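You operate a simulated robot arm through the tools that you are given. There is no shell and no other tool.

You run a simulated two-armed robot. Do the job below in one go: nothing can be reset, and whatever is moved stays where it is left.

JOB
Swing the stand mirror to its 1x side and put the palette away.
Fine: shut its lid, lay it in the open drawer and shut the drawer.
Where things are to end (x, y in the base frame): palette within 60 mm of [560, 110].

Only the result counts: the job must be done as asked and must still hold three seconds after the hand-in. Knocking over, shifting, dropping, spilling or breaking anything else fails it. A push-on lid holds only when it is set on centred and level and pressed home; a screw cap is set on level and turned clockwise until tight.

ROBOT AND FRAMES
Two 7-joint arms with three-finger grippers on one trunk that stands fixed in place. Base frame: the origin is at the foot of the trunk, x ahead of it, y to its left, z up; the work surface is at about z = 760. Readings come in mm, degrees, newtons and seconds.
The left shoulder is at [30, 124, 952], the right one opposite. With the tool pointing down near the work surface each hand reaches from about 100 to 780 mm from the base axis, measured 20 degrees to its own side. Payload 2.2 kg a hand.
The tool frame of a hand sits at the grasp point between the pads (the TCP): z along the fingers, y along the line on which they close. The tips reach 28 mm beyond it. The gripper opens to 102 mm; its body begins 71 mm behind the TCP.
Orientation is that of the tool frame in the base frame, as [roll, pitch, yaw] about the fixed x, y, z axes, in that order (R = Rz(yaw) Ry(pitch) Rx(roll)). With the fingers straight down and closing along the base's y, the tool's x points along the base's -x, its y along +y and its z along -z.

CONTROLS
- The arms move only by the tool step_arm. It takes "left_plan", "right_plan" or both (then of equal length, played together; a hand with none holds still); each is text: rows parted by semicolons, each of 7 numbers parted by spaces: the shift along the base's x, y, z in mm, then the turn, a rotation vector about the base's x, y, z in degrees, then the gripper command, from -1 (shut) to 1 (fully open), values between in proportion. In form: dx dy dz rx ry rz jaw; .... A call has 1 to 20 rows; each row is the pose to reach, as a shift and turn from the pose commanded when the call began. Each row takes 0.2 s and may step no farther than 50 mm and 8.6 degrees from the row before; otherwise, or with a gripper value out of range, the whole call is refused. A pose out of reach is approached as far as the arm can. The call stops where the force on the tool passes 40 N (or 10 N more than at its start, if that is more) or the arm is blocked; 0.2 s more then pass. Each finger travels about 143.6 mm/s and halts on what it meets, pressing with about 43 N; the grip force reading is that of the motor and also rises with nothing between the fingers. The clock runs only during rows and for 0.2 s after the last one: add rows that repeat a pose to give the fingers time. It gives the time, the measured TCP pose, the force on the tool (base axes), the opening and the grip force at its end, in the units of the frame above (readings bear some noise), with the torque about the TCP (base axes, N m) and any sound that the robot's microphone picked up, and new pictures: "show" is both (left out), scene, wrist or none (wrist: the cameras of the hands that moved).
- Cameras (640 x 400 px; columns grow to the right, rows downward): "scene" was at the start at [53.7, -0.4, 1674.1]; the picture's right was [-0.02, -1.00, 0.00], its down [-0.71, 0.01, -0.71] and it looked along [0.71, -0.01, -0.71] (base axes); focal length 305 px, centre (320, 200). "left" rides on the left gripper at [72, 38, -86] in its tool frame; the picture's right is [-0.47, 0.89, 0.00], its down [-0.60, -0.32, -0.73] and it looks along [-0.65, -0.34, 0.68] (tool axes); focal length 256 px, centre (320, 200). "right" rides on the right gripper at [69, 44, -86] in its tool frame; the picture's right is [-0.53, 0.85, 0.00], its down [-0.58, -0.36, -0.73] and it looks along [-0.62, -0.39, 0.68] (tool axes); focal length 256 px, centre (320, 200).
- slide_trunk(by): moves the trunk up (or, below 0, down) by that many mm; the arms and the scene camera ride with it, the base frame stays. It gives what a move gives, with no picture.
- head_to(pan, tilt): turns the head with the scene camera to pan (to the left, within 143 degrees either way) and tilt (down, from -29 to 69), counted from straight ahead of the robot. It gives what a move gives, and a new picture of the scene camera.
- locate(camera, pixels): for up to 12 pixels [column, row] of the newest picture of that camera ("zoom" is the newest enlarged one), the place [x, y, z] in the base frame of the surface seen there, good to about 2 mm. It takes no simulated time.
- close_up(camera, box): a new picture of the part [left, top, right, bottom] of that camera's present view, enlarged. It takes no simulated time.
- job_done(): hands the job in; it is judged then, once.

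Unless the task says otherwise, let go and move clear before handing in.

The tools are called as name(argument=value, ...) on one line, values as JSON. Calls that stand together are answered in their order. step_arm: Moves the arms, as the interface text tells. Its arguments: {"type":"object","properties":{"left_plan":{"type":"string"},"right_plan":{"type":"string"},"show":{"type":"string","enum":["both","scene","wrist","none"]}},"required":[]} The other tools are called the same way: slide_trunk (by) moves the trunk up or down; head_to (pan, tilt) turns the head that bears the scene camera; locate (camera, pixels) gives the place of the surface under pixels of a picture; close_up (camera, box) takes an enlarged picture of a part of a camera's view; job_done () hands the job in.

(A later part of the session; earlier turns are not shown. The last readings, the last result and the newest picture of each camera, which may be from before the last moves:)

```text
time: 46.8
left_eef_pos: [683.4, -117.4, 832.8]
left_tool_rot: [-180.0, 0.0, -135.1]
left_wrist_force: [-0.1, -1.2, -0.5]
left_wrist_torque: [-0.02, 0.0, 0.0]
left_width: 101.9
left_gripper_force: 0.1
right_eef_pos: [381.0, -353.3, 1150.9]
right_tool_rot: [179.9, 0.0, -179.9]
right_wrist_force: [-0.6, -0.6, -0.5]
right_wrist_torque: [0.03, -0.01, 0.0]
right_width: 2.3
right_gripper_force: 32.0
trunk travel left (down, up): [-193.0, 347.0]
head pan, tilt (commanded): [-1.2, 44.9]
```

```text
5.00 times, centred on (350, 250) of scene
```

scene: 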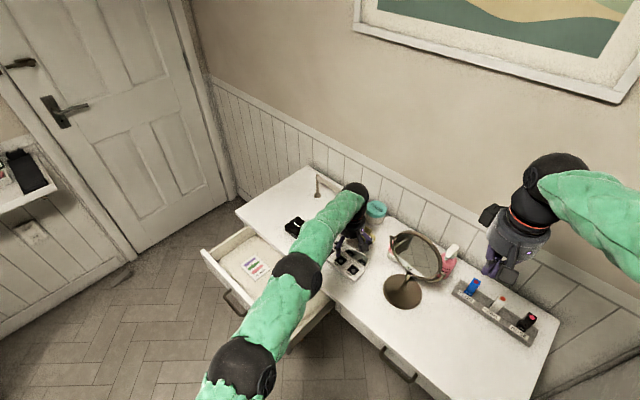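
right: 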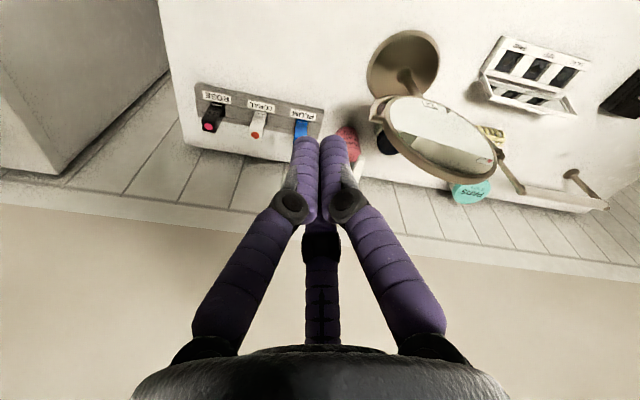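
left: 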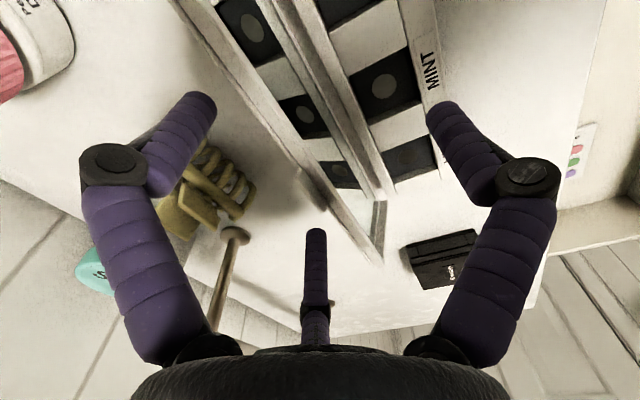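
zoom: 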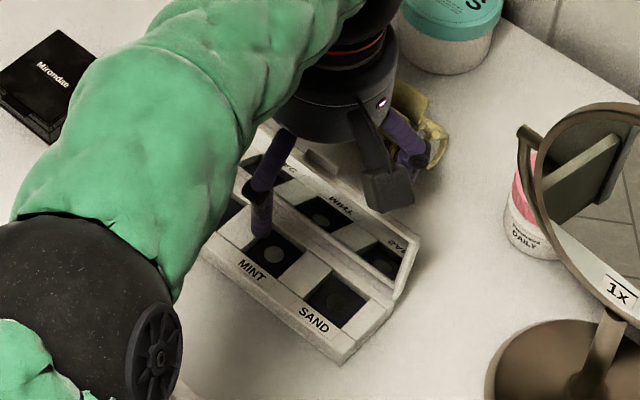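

The pair is down behind the lid. I'll check the actual tip positions against lid and clip before pushing.

locate(camera="left", pixels=[[200, 105], [316, 236], [437, 110], [215, 160], [240, 190], [330, 180], [300, 150], [250, 100], [310, 190], [380, 250], [225, 130], [215, 110]])

```text
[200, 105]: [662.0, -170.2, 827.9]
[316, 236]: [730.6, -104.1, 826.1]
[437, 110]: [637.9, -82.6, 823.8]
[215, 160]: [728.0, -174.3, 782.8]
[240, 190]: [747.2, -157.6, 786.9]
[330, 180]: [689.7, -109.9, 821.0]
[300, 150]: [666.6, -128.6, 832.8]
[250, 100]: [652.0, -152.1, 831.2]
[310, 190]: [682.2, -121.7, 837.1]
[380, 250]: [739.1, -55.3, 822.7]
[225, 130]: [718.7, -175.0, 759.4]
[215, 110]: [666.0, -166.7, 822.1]
```

The tips sit at v≈588 with the lid's back at v≈569, about 18 mm apart, and clear of the clip. I push the lid slowly towards the front past upright.

step_arm(left_plan="-7 7 0 0 0 0 1; -11 11 0 0 0 0 1; -14 14 0 0 0 0 1; -17 17 0 0 0 0 1; -20 20 0 0 0 0 1; -23 23 0 0 0 0 1; -26 26 0 0 0 0 1; -29 29 0 0 0 0 1; -29 29 0 0 0 0 1", show="both")

close_up(camera="left", box=[100, 0, 480, 240])

close_up(camera="scene", box=[310, 210, 390, 290])

```text
time: 48.8
left_eef_pos: [652.4, -87.6, 832.5]
left_tool_rot: [-179.9, 0.0, -135.0]
left_wrist_force: [-0.1, 0.0, -0.2]
left_wrist_torque: [0.01, -0.02, 0.0]
left_width: 102.0
left_gripper_force: 0.1
right_eef_pos: [380.3, -353.5, 1151.7]
right_tool_rot: [-180.0, 0.0, -180.0]
right_wrist_force: [-0.7, -0.6, 0.6]
right_wrist_torque: [0.0, -0.02, -0.04]
right_width: 2.1
right_gripper_force: 31.4
trunk travel left (down, up): [-193.0, 347.0]
head pan, tilt (commanded): [-1.2, 44.9]
```

scene: 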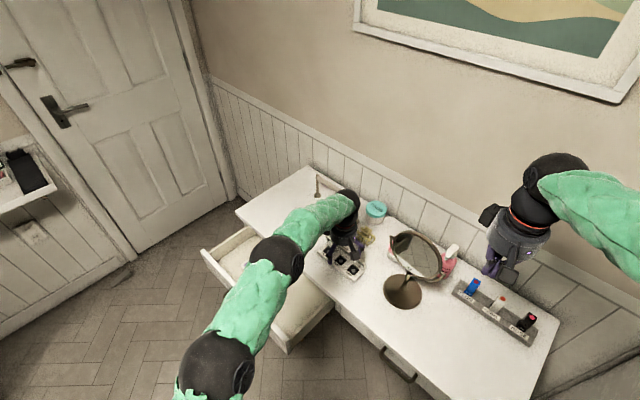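
left: 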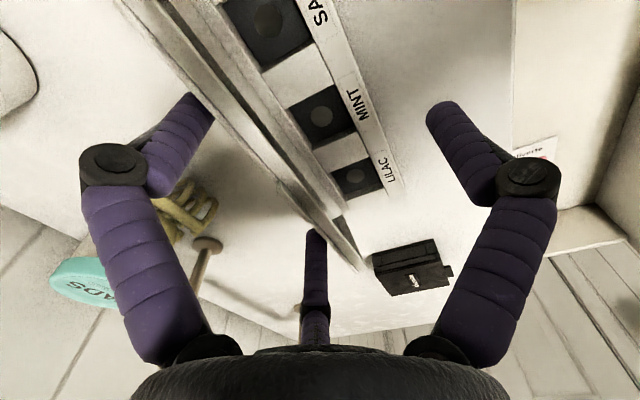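

```text
1.67 times, centred on (290, 120) of left
```

zoom: 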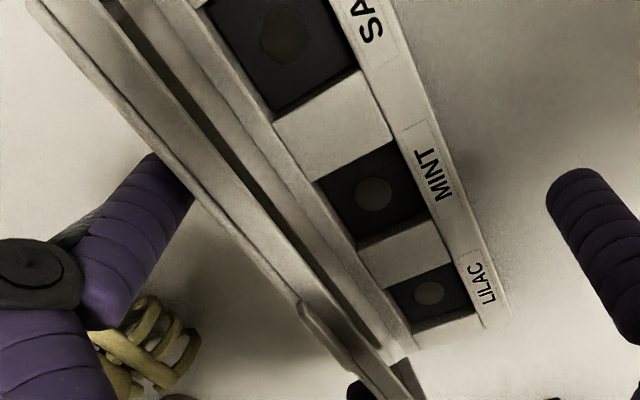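

```text
5.00 times, centred on (350, 250) of scene
```

zoom: 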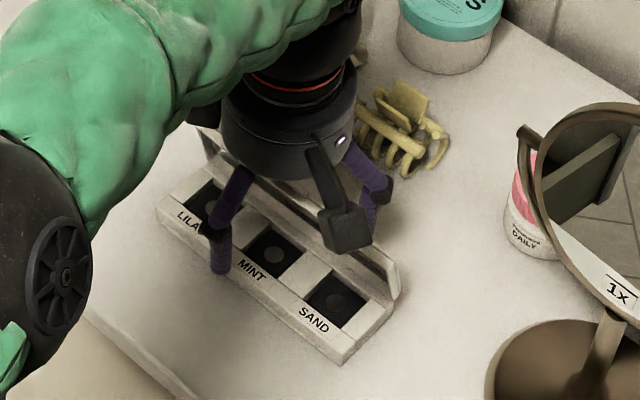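

The lid is about upright and the palette's corner is still at (354,282). I keep pushing past upright so it folds towards the front.

step_arm(left_plan="-3 3 0 0 0 0 1; -6 6 0 0 0 0 1; -9 9 0 0 0 0 1; -12 12 0 0 0 0 1; -15 15 0 0 0 0 1; -18 18 0 0 0 0 1; -21 21 0 0 0 0 1; -21 21 0 0 0 0 1; -21 21 0 0 0 0 1", show="both")

close_up(camera="left", box=[50, 0, 430, 240])

close_up(camera="scene", box=[310, 210, 390, 290])

```text
time: 50.8
left_eef_pos: [633.1, -67.5, 832.3]
left_tool_rot: [180.0, 0.0, -135.0]
left_wrist_force: [-0.2, -0.4, -0.1]
left_wrist_torque: [-0.04, 0.01, -0.02]
left_width: 102.1
left_gripper_force: 0.0
right_eef_pos: [381.9, -353.8, 1150.9]
right_tool_rot: [180.0, -0.1, 179.9]
right_wrist_force: [-0.8, 0.2, 0.0]
right_wrist_torque: [0.0, 0.01, -0.02]
right_width: 2.1
right_gripper_force: 31.6
trunk travel left (down, up): [-193.0, 347.0]
head pan, tilt (commanded): [-1.2, 44.9]
```

scene: 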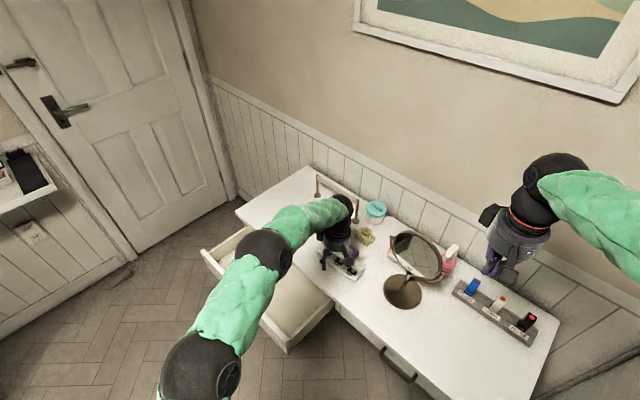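
left: 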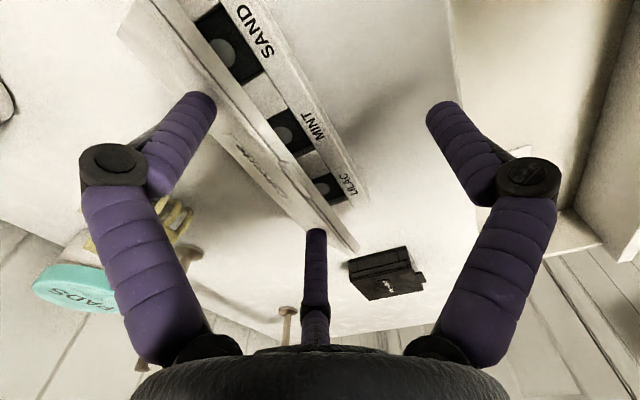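

```text
1.67 times, centred on (240, 120) of left
```

zoom: 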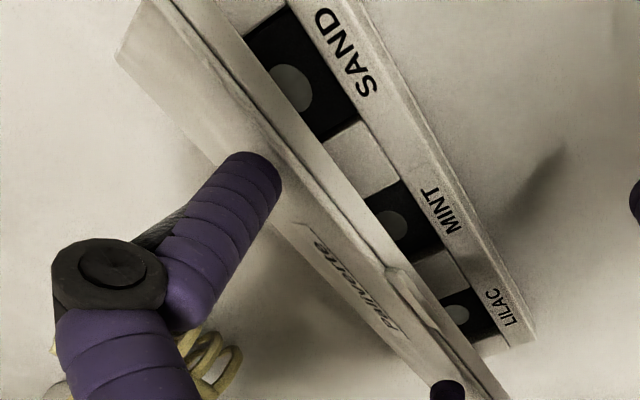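

```text
5.00 times, centred on (350, 250) of scene
```

zoom: 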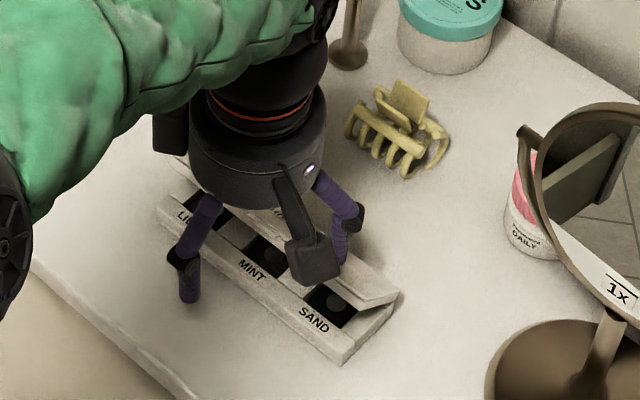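

The lid is folded about halfway and the palette is still in place. I now move a bit further forward and down so the finger pair presses the lid's front part shut.

step_arm(left_plan="-3 3 -3 0 0 0 1; -6 6 -6 0 0 0 1; -9 9 -9 0 0 0 1; -10 10 -12 0 0 0 1; -10 10 -15 0 0 0 1; -10 10 -17 0 0 0 1; -10 10 -19 0 0 0 1; -10 10 -19 0 0 0 1", show="both")

close_up(camera="left", box=[50, 0, 430, 240])

close_up(camera="scene", box=[310, 210, 390, 290])

```text
time: 52.6
left_eef_pos: [622.1, -56.7, 815.1]
left_tool_rot: [180.0, 0.0, -135.0]
left_wrist_force: [0.5, 0.0, -0.4]
left_wrist_torque: [0.01, -0.02, -0.02]
left_width: 101.9
left_gripper_force: 0.0
right_eef_pos: [381.5, -353.5, 1151.9]
right_tool_rot: [179.9, 0.0, 180.0]
right_wrist_force: [0.3, 0.2, 0.9]
right_wrist_torque: [0.01, 0.03, 0.0]
right_width: 2.1
right_gripper_force: 31.4
trunk travel left (down, up): [-193.0, 347.0]
head pan, tilt (commanded): [-1.2, 44.9]
```

scene: 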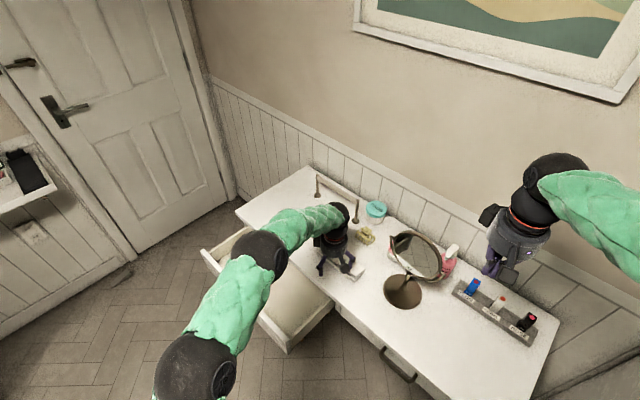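
left: 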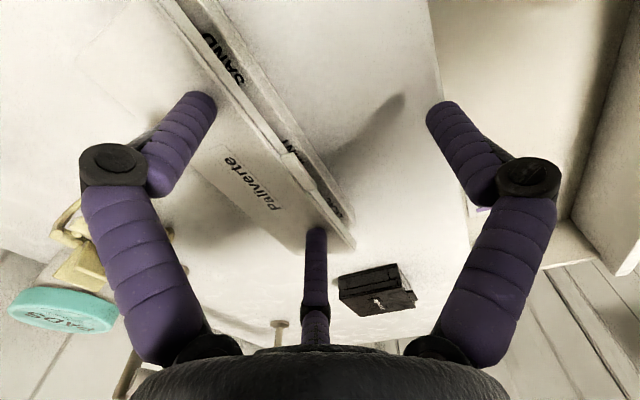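

```text
1.67 times, centred on (240, 120) of left
```

zoom: 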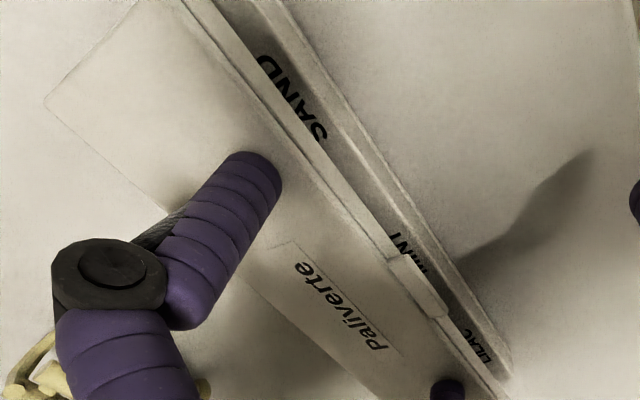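

```text
5.00 times, centred on (350, 250) of scene
```

zoom: 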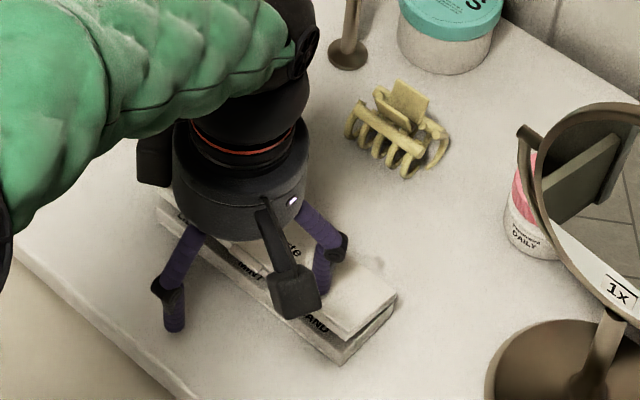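

The lid is nearly shut, open by perhaps 15 degrees. I press down in small steps and watch the force and sound.

step_arm(left_plan="0 0 -3 0 0 0 1; 0 0 -5 0 0 0 1; 0 0 -7 0 0 0 1; 0 0 -9 0 0 0 1; 0 0 -9 0 0 0 1", show="wrist")

close_up(camera="scene", box=[310, 210, 390, 290])

```text
time: 53.8
left_eef_pos: [621.9, -56.8, 805.5]
left_tool_rot: [180.0, 0.1, -135.0]
left_wrist_force: [0.8, 0.0, 0.6]
left_wrist_torque: [-0.02, 0.03, -0.01]
left_width: 101.8
left_gripper_force: 0.1
right_eef_pos: [382.2, -353.6, 1151.8]
right_tool_rot: [-180.0, 0.0, -180.0]
right_wrist_force: [-0.7, 0.1, -0.7]
right_wrist_torque: [0.0, -0.01, 0.01]
right_width: 2.2
right_gripper_force: 31.7
trunk travel left (down, up): [-193.0, 347.0]
head pan, tilt (commanded): [-1.2, 44.9]
```

left: 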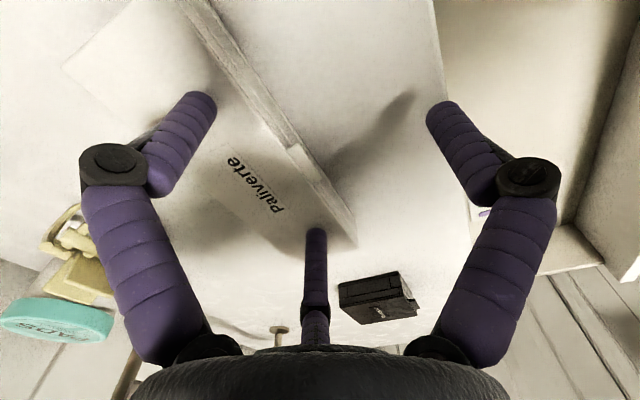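

```text
5.00 times, centred on (350, 250) of scene
```

zoom: 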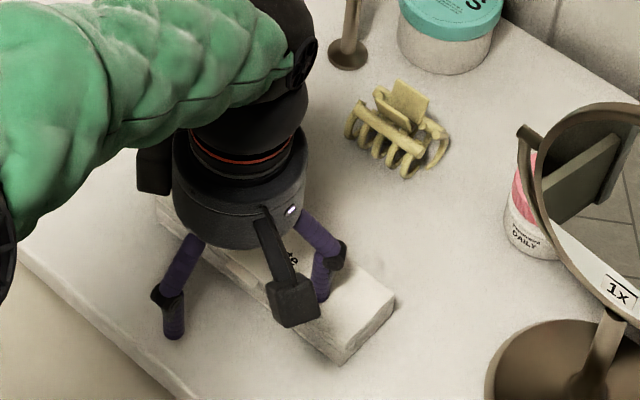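

The lid looks shut now (the rim line at (330,170)-(350,210) is flush). I press further until I feel resistance, in case it has a catch.

step_arm(left_plan="0 0 -2 0 0 0 1; 0 0 -4 0 0 0 1; 0 0 -6 0 0 0 1; 0 0 -6 0 0 0 1", show="wrist")

close_up(camera="left", box=[50, 0, 430, 260])

```text
time: 54.8
left_eef_pos: [623.3, -57.3, 802.4]
left_tool_rot: [-179.8, 0.1, -135.0]
left_wrist_force: [-5.7, 0.5, 15.8]
left_wrist_torque: [-0.72, 0.02, -0.31]
left_width: 102.1
left_gripper_force: 0.3
right_eef_pos: [379.9, -353.3, 1152.1]
right_tool_rot: [-179.9, 0.1, 180.0]
right_wrist_force: [-0.7, 1.4, 1.2]
right_wrist_torque: [0.0, 0.03, 0.01]
right_width: 2.0
right_gripper_force: 31.8
trunk travel left (down, up): [-193.0, 347.0]
head pan, tilt (commanded): [-1.2, 44.9]
```

left: 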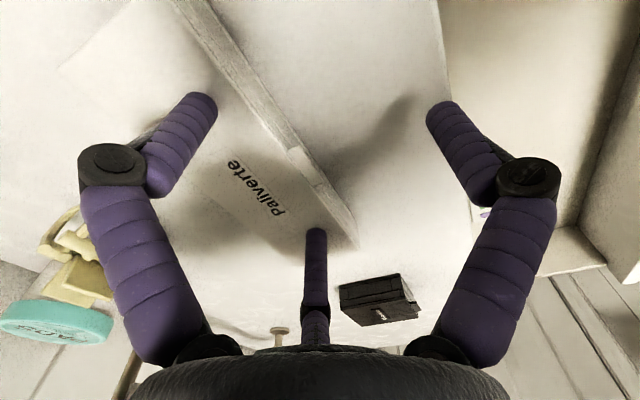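

```text
1.54 times, centred on (240, 130) of left
```

zoom: 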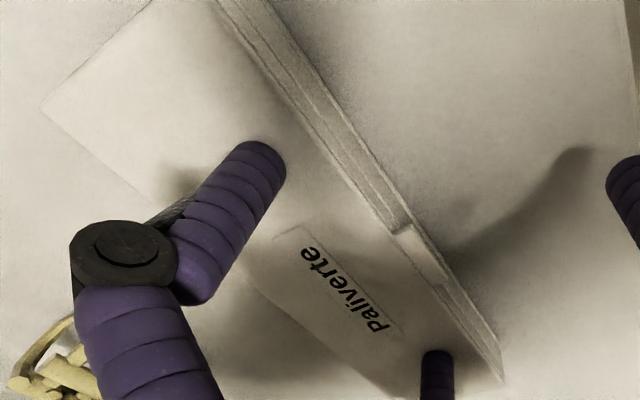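

The lid met firm resistance (16 N) at tip height 774, so it's home. I lift off and look at whether it stays shut.

step_arm(left_plan="0 0 5 0 0 0 1; 0 0 30 0 0 0 1; 10 -10 70 0 0 0 1; 10 -10 110 0 0 0 1; 10 -10 110 0 0 0 1", show="both")

close_up(camera="left", box=[150, 0, 450, 200])

close_up(camera="scene", box=[310, 210, 390, 290])

```text
time: 56.0
left_eef_pos: [632.2, -67.4, 908.1]
left_tool_rot: [179.8, 0.0, -135.0]
left_wrist_force: [0.2, 0.1, -0.4]
left_wrist_torque: [0.01, 0.04, -0.01]
left_width: 102.1
left_gripper_force: 0.1
right_eef_pos: [381.5, -354.1, 1150.9]
right_tool_rot: [180.0, 0.0, 180.0]
right_wrist_force: [0.2, 0.3, 0.3]
right_wrist_torque: [0.01, -0.01, 0.03]
right_width: 2.0
right_gripper_force: 31.7
trunk travel left (down, up): [-193.0, 347.0]
head pan, tilt (commanded): [-1.2, 44.9]
```

scene: 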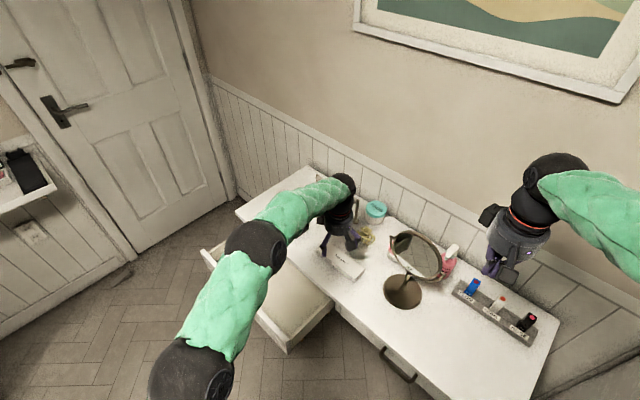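
left: 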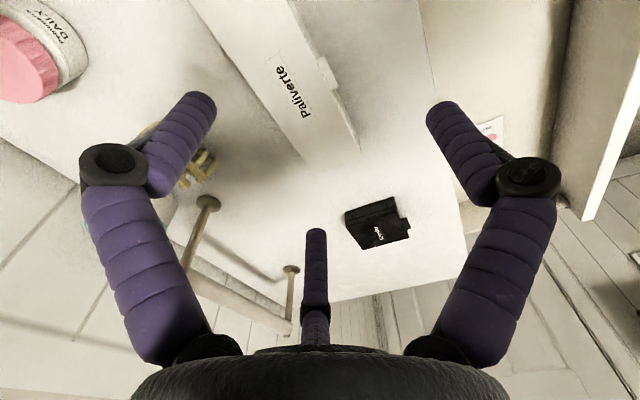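

```text
2.00 times, centred on (300, 100) of left
```

zoom: 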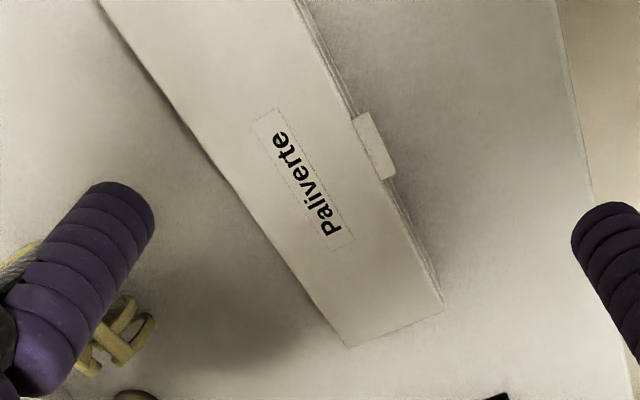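

```text
5.00 times, centred on (350, 250) of scene
```

zoom: 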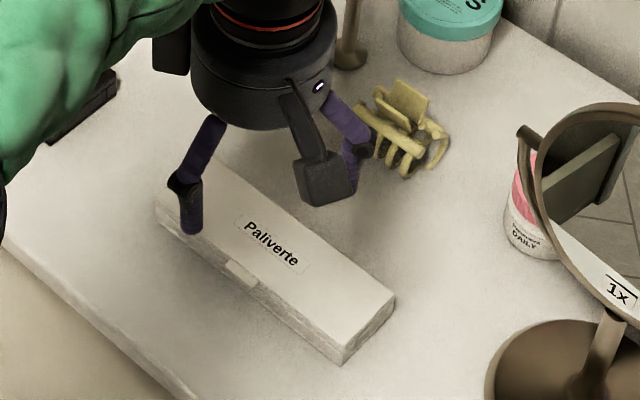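

The palette is shut and flush, labelled side up. I'll measure its corners for the grasp.

locate(camera="zoom", pixels=[[342, 345], [390, 296], [343, 361], [392, 310], [162, 200], [162, 215], [290, 225], [255, 285], [230, 175], [270, 240], [330, 250], [300, 330]])

locate(camera="left", pixels=[[358, 152], [325, 168], [205, 10], [330, 68], [270, 100], [300, 90], [343, 88], [320, 20], [255, 90], [345, 110], [300, 135], [240, 55]])

```text
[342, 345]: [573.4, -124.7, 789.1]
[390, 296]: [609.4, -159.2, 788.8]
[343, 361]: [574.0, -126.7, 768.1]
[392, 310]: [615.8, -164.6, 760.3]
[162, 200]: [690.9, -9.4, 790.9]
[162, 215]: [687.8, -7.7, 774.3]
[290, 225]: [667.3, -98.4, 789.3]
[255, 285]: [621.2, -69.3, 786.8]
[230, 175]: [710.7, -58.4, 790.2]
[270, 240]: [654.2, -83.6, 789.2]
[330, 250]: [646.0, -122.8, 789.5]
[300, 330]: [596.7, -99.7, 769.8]
```

```text
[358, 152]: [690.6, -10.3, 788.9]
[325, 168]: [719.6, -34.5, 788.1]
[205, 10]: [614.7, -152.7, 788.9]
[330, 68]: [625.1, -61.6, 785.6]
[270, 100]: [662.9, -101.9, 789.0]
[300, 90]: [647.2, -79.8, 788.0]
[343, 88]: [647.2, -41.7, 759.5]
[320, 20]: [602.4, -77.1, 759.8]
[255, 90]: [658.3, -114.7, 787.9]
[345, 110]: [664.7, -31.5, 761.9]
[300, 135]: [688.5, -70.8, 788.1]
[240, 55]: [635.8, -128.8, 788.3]
```

The closed palette spans u 317–484, v 494–547, top z 789, with a latch tab at u≈398 on the front. I'll go over it at u≈425 (thumb clear of the tab) and v≈532 so both sides are met at once, and lower with fingers open.

step_arm(left_plan="22 -5 -15 0 0 0 1; 43.9 -9.5 -30 0 0 0 1; 43.9 -9.5 -65 0 0 0 1; 43.9 -9.5 -90 0 0 0 1; 43.9 -9.5 -100 0 0 0 1; 43.9 -9.5 -100 0 0 0 1", show="both")

close_up(camera="left", box=[150, 0, 500, 260])

locate(camera="left", pixels=[[200, 105], [316, 236], [437, 110], [315, 245], [205, 100], [432, 105]])

close_up(camera="scene", box=[310, 210, 390, 290])

```text
time: 57.4
left_eef_pos: [676.5, -75.7, 810.3]
left_tool_rot: [179.9, -0.1, -135.0]
left_wrist_force: [-0.1, -0.8, 0.3]
left_wrist_torque: [0.01, -0.04, 0.0]
left_width: 101.9
left_gripper_force: 0.0
right_eef_pos: [381.6, -353.9, 1151.6]
right_tool_rot: [-179.9, 0.0, 180.0]
right_wrist_force: [0.7, 0.6, 0.9]
right_wrist_torque: [0.01, 0.01, -0.02]
right_width: 2.1
right_gripper_force: 31.8
trunk travel left (down, up): [-193.0, 347.0]
head pan, tilt (commanded): [-1.2, 44.9]
```

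scene: 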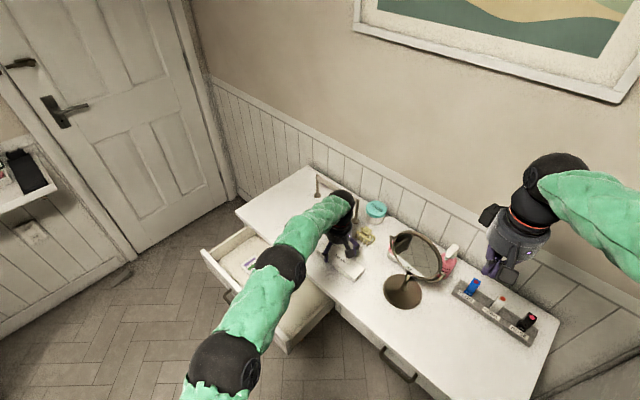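
left: 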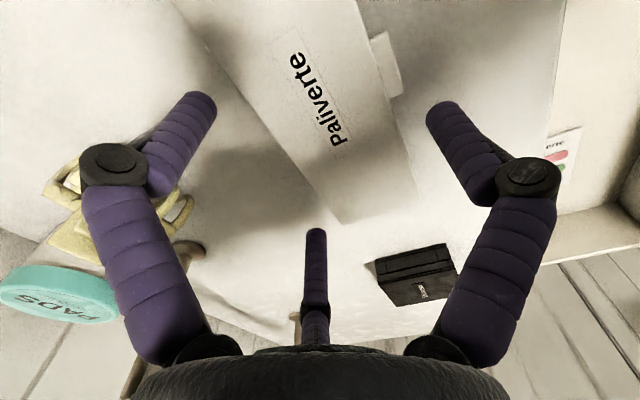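

```text
1.54 times, centred on (325, 130) of left
```

zoom: 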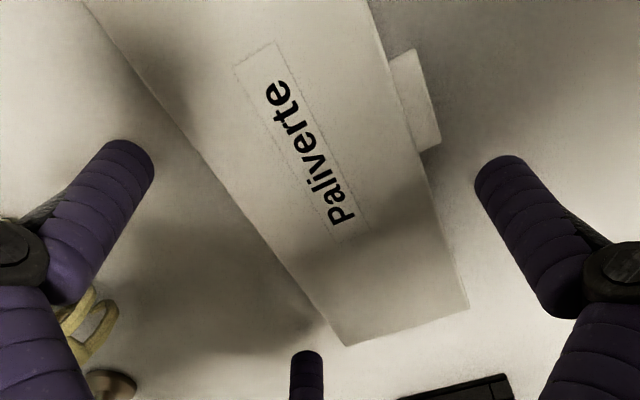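

```text
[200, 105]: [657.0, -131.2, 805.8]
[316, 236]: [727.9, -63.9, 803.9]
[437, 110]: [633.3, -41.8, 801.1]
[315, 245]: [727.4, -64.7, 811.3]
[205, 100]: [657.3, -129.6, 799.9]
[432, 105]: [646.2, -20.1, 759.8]
```

```text
5.00 times, centred on (350, 250) of scene
```

zoom: 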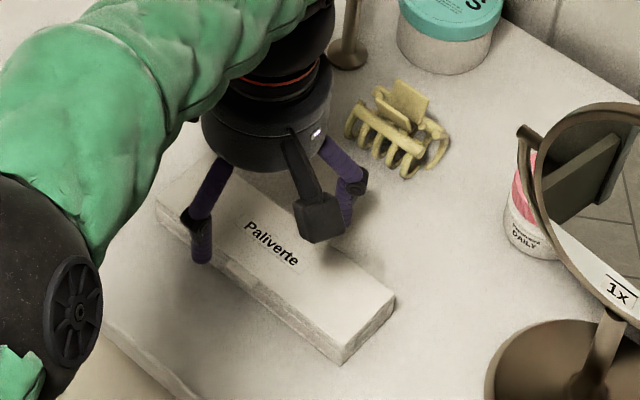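

The pair's near faces are at v≈557–560 and the thumb at v≈478, straddling the palette (494–547) evenly. I lower the last 26 mm and close.

step_arm(left_plan="0 0 -10 0 0 0 1; 0 0 -20 0 0 0 1; 0 0 -25 0 0 0 1; 0 0 -25 0 0 0 1; 0 0 -25 0 0 0 0.6; 0 0 -25 0 0 0 0.2; 0 0 -25 0 0 0 -0.4; 0 0 -25 0 0 0 -1; 0 0 -25 0 0 0 -1; 0 0 -25 0 0 0 -1", show="both")

close_up(camera="left", box=[150, 0, 500, 260])

close_up(camera="scene", box=[310, 210, 390, 290])

```text
time: 59.6
left_eef_pos: [677.8, -76.0, 786.1]
left_tool_rot: [180.0, 0.1, -135.0]
left_wrist_force: [1.5, 2.0, 2.6]
left_wrist_torque: [0.15, 0.07, -0.21]
left_width: 78.8
left_gripper_force: 42.9
right_eef_pos: [380.6, -353.0, 1151.1]
right_tool_rot: [180.0, 0.0, -179.9]
right_wrist_force: [0.1, -0.4, 0.7]
right_wrist_torque: [-0.02, 0.03, 0.01]
right_width: 1.9
right_gripper_force: 31.8
trunk travel left (down, up): [-193.0, 347.0]
head pan, tilt (commanded): [-1.2, 44.9]
```

scene: 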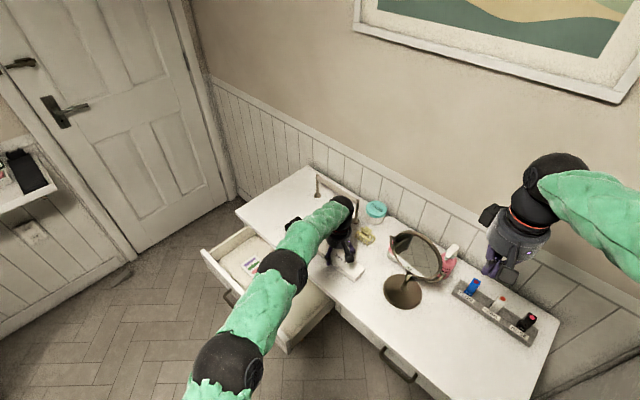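
left: 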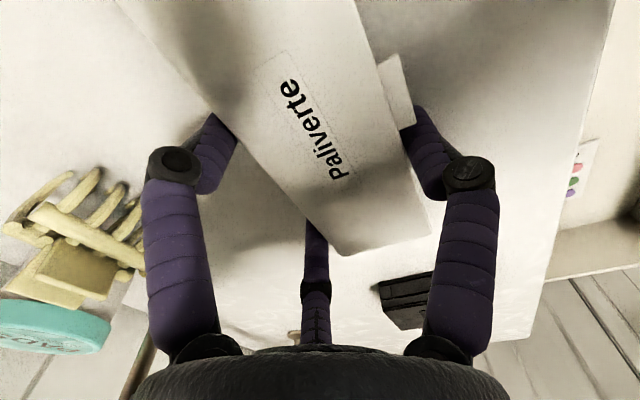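

```text
1.54 times, centred on (325, 130) of left
```

zoom: 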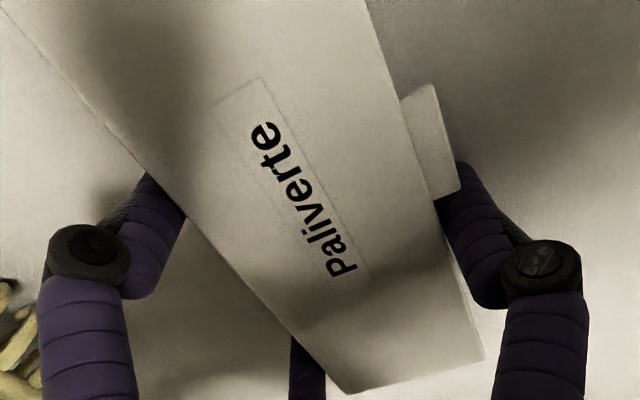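

```text
5.00 times, centred on (350, 250) of scene
```

zoom: 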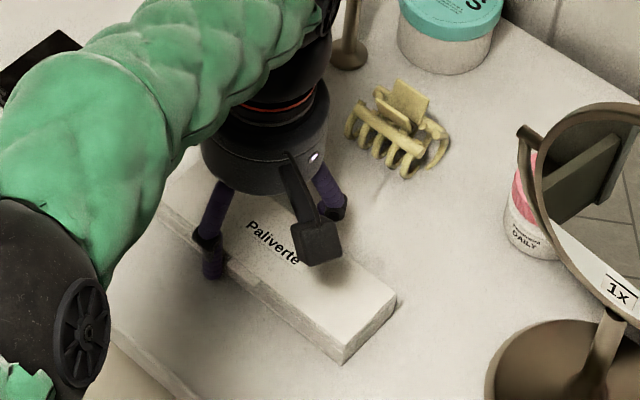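

The grip holds at 78.8 mm and 43 N, with the thumb just beside the tab. I lift a little and check that the palette comes up level and shut.

step_arm(left_plan="0 0 5 0 0 0 -1; 0 0 12 0 0 0 -1; 0 0 25 0 0 0 -1; 0 0 40 0 0 0 -1; 0 0 40 0 0 0 -1", show="both")

close_up(camera="scene", box=[310, 210, 390, 290])

locate(camera="left", pixels=[[345, 248], [425, 230], [345, 15], [140, 20], [240, 120], [330, 120], [290, 60], [390, 200], [360, 60], [230, 60]])

```text
time: 60.8
left_eef_pos: [677.2, -77.5, 824.5]
left_tool_rot: [-180.0, -0.1, -135.1]
left_wrist_force: [0.8, 0.1, -3.1]
left_wrist_torque: [0.03, -0.07, 0.06]
left_width: 78.6
left_gripper_force: 42.7
right_eef_pos: [381.6, -353.6, 1151.8]
right_tool_rot: [180.0, 0.0, 180.0]
right_wrist_force: [0.2, -0.7, -0.6]
right_wrist_torque: [-0.02, 0.02, 0.02]
right_width: 2.3
right_gripper_force: 31.7
trunk travel left (down, up): [-193.0, 347.0]
head pan, tilt (commanded): [-1.2, 44.9]
```

scene: 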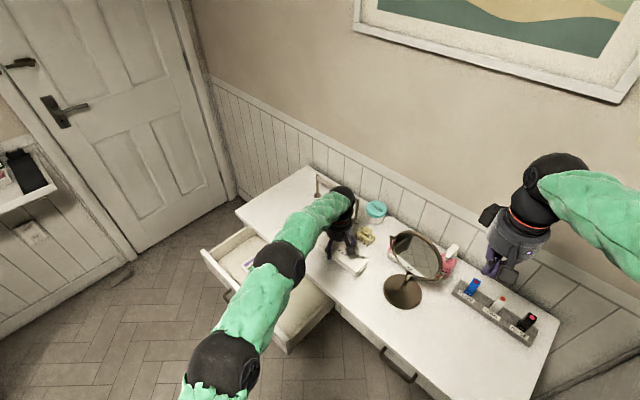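
left: 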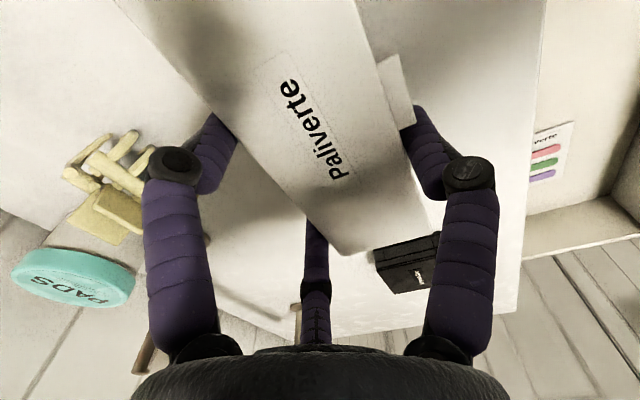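

```text
5.00 times, centred on (350, 250) of scene
```

zoom: 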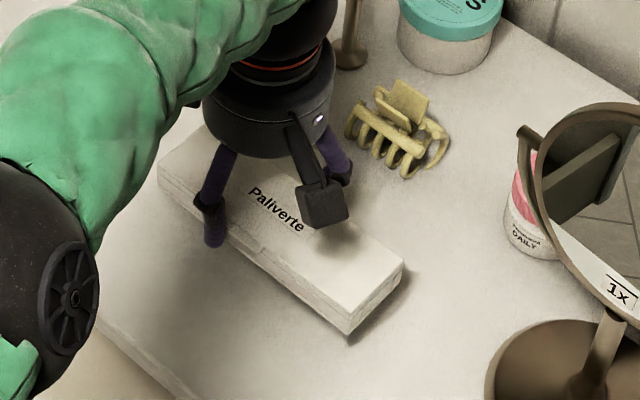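

```text
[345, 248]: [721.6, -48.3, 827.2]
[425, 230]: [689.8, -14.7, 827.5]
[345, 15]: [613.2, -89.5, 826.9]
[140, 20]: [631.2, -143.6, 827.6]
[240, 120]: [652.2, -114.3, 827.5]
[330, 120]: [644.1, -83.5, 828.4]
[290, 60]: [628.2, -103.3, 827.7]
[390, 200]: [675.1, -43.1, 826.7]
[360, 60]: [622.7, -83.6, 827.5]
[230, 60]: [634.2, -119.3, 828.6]
```

The palette came up level and shut (top z 827.5 all over), about 3 N. Before carrying it I'll re-measure the drawer walls for clearance.

close_up(camera="scene", box=[195, 220, 345, 360])

locate(camera="left", pixels=[[545, 150], [580, 200], [530, 250], [620, 190], [530, 20], [600, 100], [560, 170], [630, 235], [548, 110], [600, 215]])

```text
2.86 times, centred on (270, 290) of scene
```

zoom: 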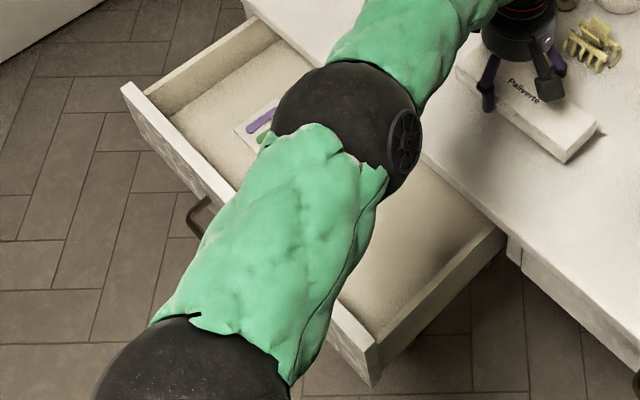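

```text
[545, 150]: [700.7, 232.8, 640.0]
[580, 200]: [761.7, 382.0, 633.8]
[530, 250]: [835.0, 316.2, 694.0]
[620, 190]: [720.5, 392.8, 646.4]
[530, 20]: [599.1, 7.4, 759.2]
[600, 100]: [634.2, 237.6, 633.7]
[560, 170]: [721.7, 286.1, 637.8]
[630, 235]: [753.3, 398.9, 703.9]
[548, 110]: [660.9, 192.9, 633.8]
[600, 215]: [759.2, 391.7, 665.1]
```

locate(camera="zoom", pixels=[[365, 345], [350, 322], [377, 342], [400, 320], [440, 285], [480, 250], [450, 270], [430, 270], [380, 318], [130, 88], [150, 100], [175, 135]])

locate(camera="zoom", pixels=[[357, 312], [362, 318], [352, 303], [370, 325], [388, 325], [460, 262], [470, 245], [420, 310], [200, 170], [165, 105], [190, 150], [155, 85]])

```text
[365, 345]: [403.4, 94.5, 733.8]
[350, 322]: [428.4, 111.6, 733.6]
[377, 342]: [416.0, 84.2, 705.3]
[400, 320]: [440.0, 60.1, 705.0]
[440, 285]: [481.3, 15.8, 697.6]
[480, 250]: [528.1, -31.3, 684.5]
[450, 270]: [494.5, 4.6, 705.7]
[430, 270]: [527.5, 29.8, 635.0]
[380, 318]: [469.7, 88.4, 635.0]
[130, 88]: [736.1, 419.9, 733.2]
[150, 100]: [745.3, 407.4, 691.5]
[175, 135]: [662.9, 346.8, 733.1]
```

```text
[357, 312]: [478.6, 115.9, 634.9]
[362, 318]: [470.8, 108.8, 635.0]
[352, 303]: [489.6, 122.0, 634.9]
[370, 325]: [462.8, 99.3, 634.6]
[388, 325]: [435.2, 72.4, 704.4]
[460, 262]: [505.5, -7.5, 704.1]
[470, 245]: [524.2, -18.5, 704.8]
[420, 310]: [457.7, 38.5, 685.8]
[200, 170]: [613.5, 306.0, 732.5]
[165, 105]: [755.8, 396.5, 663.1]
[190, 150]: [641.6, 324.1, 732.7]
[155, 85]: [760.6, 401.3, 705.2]
```

The drawer interior starts at v≈235 behind the front panel (top z 733), right wall at u≈360 (top z 705), floor z 634–635; the target fits well. I carry the palette over the open drawer at a safe height.

step_arm(left_plan="0 0 15 0 0 0 -1; -14 33 25 0 0 0 -1; -29 66 25 0 0 0 -1; -43 99 25 0 0 0 -1; -58 132 25 0 0 0 -1; -72 165 25 0 0 0 -1; -86.3 198 25 0 0 0 -1; -86.3 198 25 0 0 0 -1", show="both")

locate(camera="left", pixels=[[345, 248], [425, 230], [345, 15], [140, 20], [240, 120], [330, 120]])

close_up(camera="scene", box=[195, 200, 345, 360])

```text
time: 62.6
left_eef_pos: [592.6, 122.2, 849.3]
left_tool_rot: [-180.0, 0.0, -135.0]
left_wrist_force: [-0.1, 0.1, -3.4]
left_wrist_torque: [0.05, -0.09, -0.01]
left_width: 78.6
left_gripper_force: 43.2
right_eef_pos: [381.9, -354.2, 1152.0]
right_tool_rot: [-180.0, -0.1, 179.9]
right_wrist_force: [-0.7, 0.4, -0.7]
right_wrist_torque: [0.03, -0.01, 0.01]
right_width: 2.1
right_gripper_force: 31.4
trunk travel left (down, up): [-193.0, 347.0]
head pan, tilt (commanded): [-1.2, 44.9]
```

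scene: 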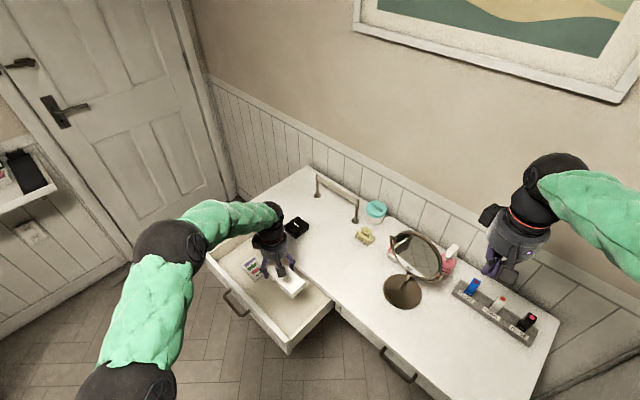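
left: 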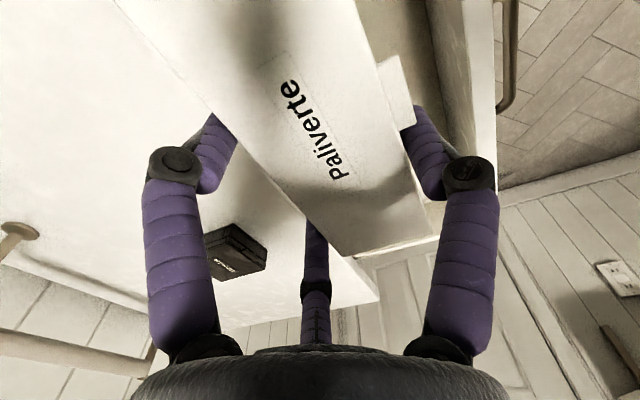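

```text
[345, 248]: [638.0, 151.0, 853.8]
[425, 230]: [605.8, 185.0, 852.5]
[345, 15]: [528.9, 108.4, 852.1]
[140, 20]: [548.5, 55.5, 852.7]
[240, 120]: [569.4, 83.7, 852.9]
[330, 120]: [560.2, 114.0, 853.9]
```

```text
2.50 times, centred on (270, 280) of scene
```

zoom: 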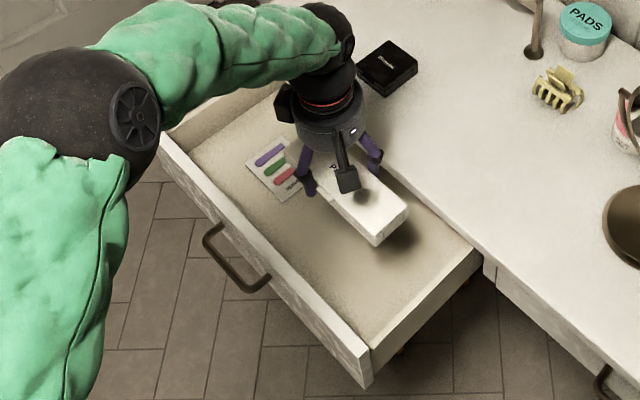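

The palette hangs over the free part of the drawer. I'll check the gap to the card lying in the drawer before lowering.

locate(camera="zoom", pixels=[[284, 200], [300, 192], [247, 160], [275, 140], [290, 210], [310, 215], [300, 230], [265, 180], [380, 240], [405, 205], [250, 250], [330, 290]])

close_up(camera="scene", box=[240, 230, 310, 300])

```text
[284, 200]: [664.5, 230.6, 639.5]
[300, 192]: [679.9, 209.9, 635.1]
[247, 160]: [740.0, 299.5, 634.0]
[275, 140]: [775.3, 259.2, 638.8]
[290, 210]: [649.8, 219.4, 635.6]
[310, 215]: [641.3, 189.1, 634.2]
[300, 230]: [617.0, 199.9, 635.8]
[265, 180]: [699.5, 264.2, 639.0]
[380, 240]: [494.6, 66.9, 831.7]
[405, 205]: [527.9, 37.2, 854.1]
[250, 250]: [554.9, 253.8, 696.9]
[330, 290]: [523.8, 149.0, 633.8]
```

```text
5.71 times, centred on (275, 265) of scene
```

zoom: 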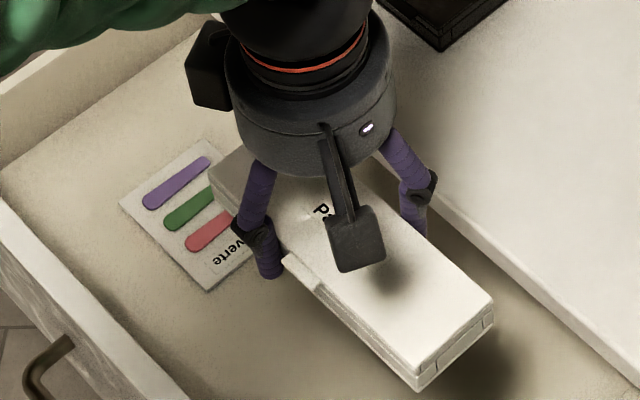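

The card's nearest corner is at u≈633 and the palette's left end at u≈565, a 65 mm gap. I lower the palette into the drawer, slowing near the floor.

step_arm(left_plan="0 0 -40 0 0 0 -1; 0 0 -80 0 0 0 -1; 0 0 -120 0 0 0 -1; 0 0 -150 0 0 0 -1; 0 0 -170 0 0 0 -1; 0 0 -180 0 0 0 -1; 0 0 -180 0 0 0 -1", show="both")

close_up(camera="scene", box=[220, 220, 340, 340])

```text
time: 64.2
left_eef_pos: [589.6, 122.2, 668.5]
left_tool_rot: [179.9, -0.1, -135.0]
left_wrist_force: [-0.3, 0.1, -2.5]
left_wrist_torque: [0.01, -0.1, 0.04]
left_width: 78.6
left_gripper_force: 42.9
right_eef_pos: [381.0, -354.8, 1151.5]
right_tool_rot: [-180.0, 0.0, 180.0]
right_wrist_force: [-0.3, 0.4, -0.6]
right_wrist_torque: [0.01, 0.01, 0.0]
right_width: 2.3
right_gripper_force: 31.9
trunk travel left (down, up): [-193.0, 347.0]
head pan, tilt (commanded): [-1.2, 44.9]
```

scene: 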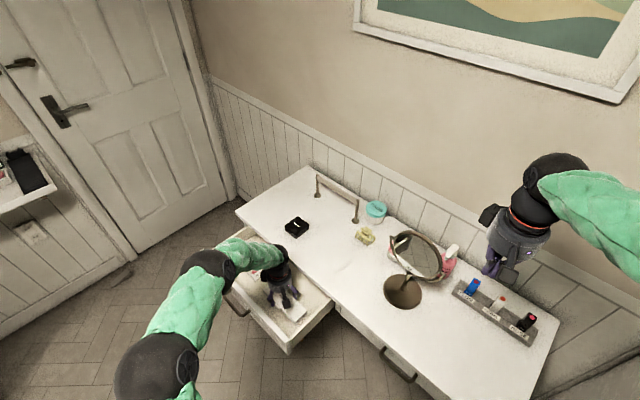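
left: 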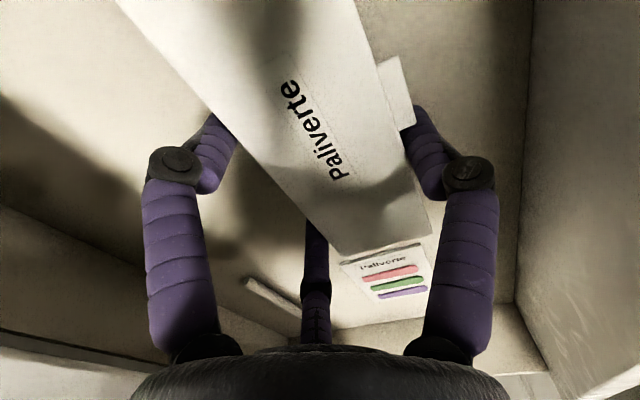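

```text
3.33 times, centred on (280, 280) of scene
```

zoom: 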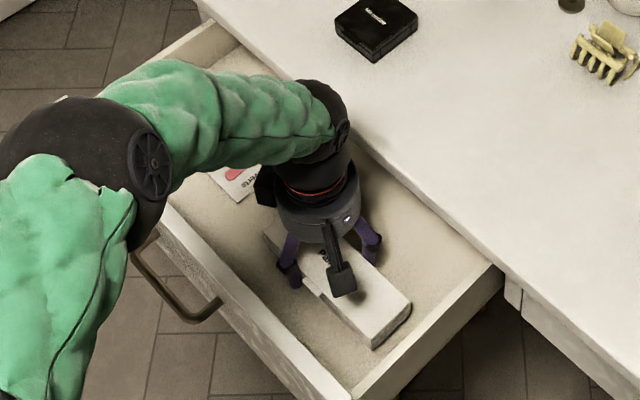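

locate(camera="zoom", pixels=[[180, 90], [220, 110], [150, 150], [100, 130], [270, 100], [60, 230], [200, 170], [240, 150]])

```text
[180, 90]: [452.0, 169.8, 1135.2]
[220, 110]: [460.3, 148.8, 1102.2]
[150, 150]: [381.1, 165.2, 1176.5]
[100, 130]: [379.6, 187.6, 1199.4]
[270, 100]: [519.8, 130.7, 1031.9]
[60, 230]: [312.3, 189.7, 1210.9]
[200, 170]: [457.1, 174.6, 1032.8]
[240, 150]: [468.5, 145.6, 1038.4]
```

The forearm is above z=1000, clear of the drawer. I lower the last 8 mm, then open gently part way.

step_arm(left_plan="0 0 -3 0 0 0 -1; 0 0 -6 0 0 0 -1; 0 0 -8.5 0 0 0 -1; 0 0 -8.5 0 0 0 -1", show="none")

```text
time: 65.2
left_eef_pos: [590.5, 121.5, 661.3]
left_tool_rot: [179.9, 0.1, -135.0]
left_wrist_force: [-0.1, 0.7, -3.8]
left_wrist_torque: [0.02, -0.08, 0.0]
left_width: 78.6
left_gripper_force: 42.8
right_eef_pos: [381.5, -354.1, 1152.1]
right_tool_rot: [179.9, 0.0, 180.0]
right_wrist_force: [0.6, 0.0, -0.2]
right_wrist_torque: [-0.01, 0.0, 0.01]
right_width: 2.1
right_gripper_force: 31.7
trunk travel left (down, up): [-193.0, 347.0]
head pan, tilt (commanded): [-1.2, 44.9]
```

The force still shows the full weight, so there are a few millimetres left. I go down in 1 mm steps until contact.

step_arm(left_plan="0 0 -1 0 0 0 -1; 0 0 -2 0 0 0 -1; 0 0 -2 0 0 0 -1", show="none")

```text
time: 66.0
left_eef_pos: [590.8, 122.5, 658.8]
left_tool_rot: [-180.0, 0.0, -135.0]
left_wrist_force: [-0.5, -0.6, 4.4]
left_wrist_torque: [-0.46, 0.56, 0.01]
left_width: 78.7
left_gripper_force: 42.4
right_eef_pos: [379.8, -352.6, 1151.5]
right_tool_rot: [180.0, 0.0, -179.9]
right_wrist_force: [-0.4, 0.0, -0.5]
right_wrist_torque: [-0.03, -0.02, -0.03]
right_width: 2.1
right_gripper_force: 31.5
trunk travel left (down, up): [-193.0, 347.0]
head pan, tilt (commanded): [-1.2, 44.9]
```

Contact with the drawer floor (force went from -3.8 to +4.4 N). I open the fingers gradually and look.

step_arm(left_plan="0 0 0 0 0 0 0.5; 0 0 0 0 0 0 0.6; 0 0 0 0 0 0 0.7; 0 0 0 0 0 0 0.8; 0 0 0 0 0 0 0.9; 0 0 0 0 0 0 0.9", show="both")

close_up(camera="left", box=[100, 0, 560, 280])

```text
time: 67.4
left_eef_pos: [590.6, 121.2, 658.7]
left_tool_rot: [-180.0, 0.0, -135.1]
left_wrist_force: [-0.5, 0.4, 0.0]
left_wrist_torque: [-0.01, 0.01, 0.01]
left_width: 96.6
left_gripper_force: 0.2
right_eef_pos: [381.3, -353.7, 1151.5]
right_tool_rot: [-179.9, 0.0, 180.0]
right_wrist_force: [0.0, -0.3, -0.2]
right_wrist_torque: [0.02, 0.02, 0.03]
right_width: 2.0
right_gripper_force: 31.9
trunk travel left (down, up): [-193.0, 347.0]
head pan, tilt (commanded): [-1.2, 44.9]
```

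scene: 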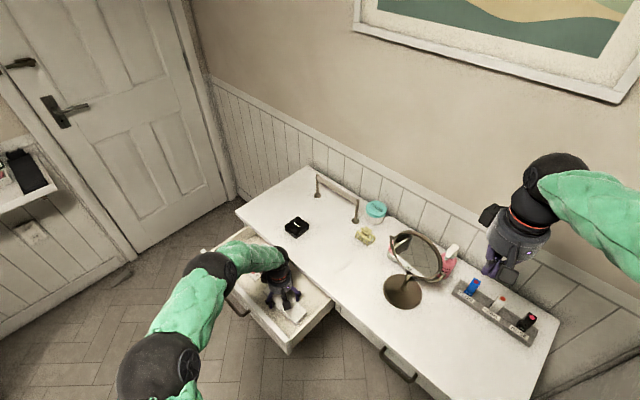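
left: 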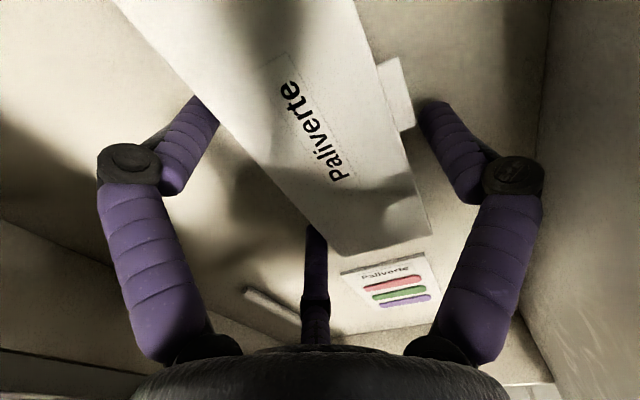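

```text
1.39 times, centred on (330, 140) of left
```

zoom: 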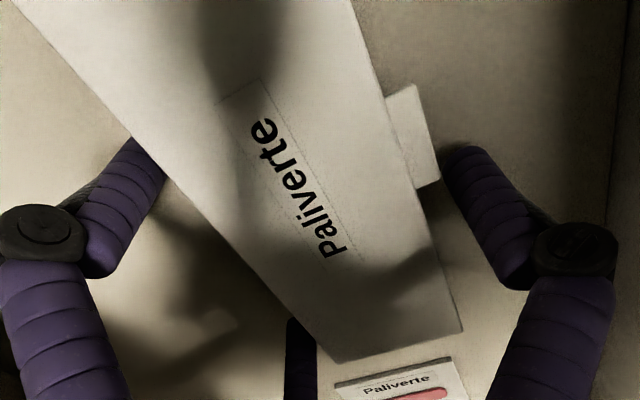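

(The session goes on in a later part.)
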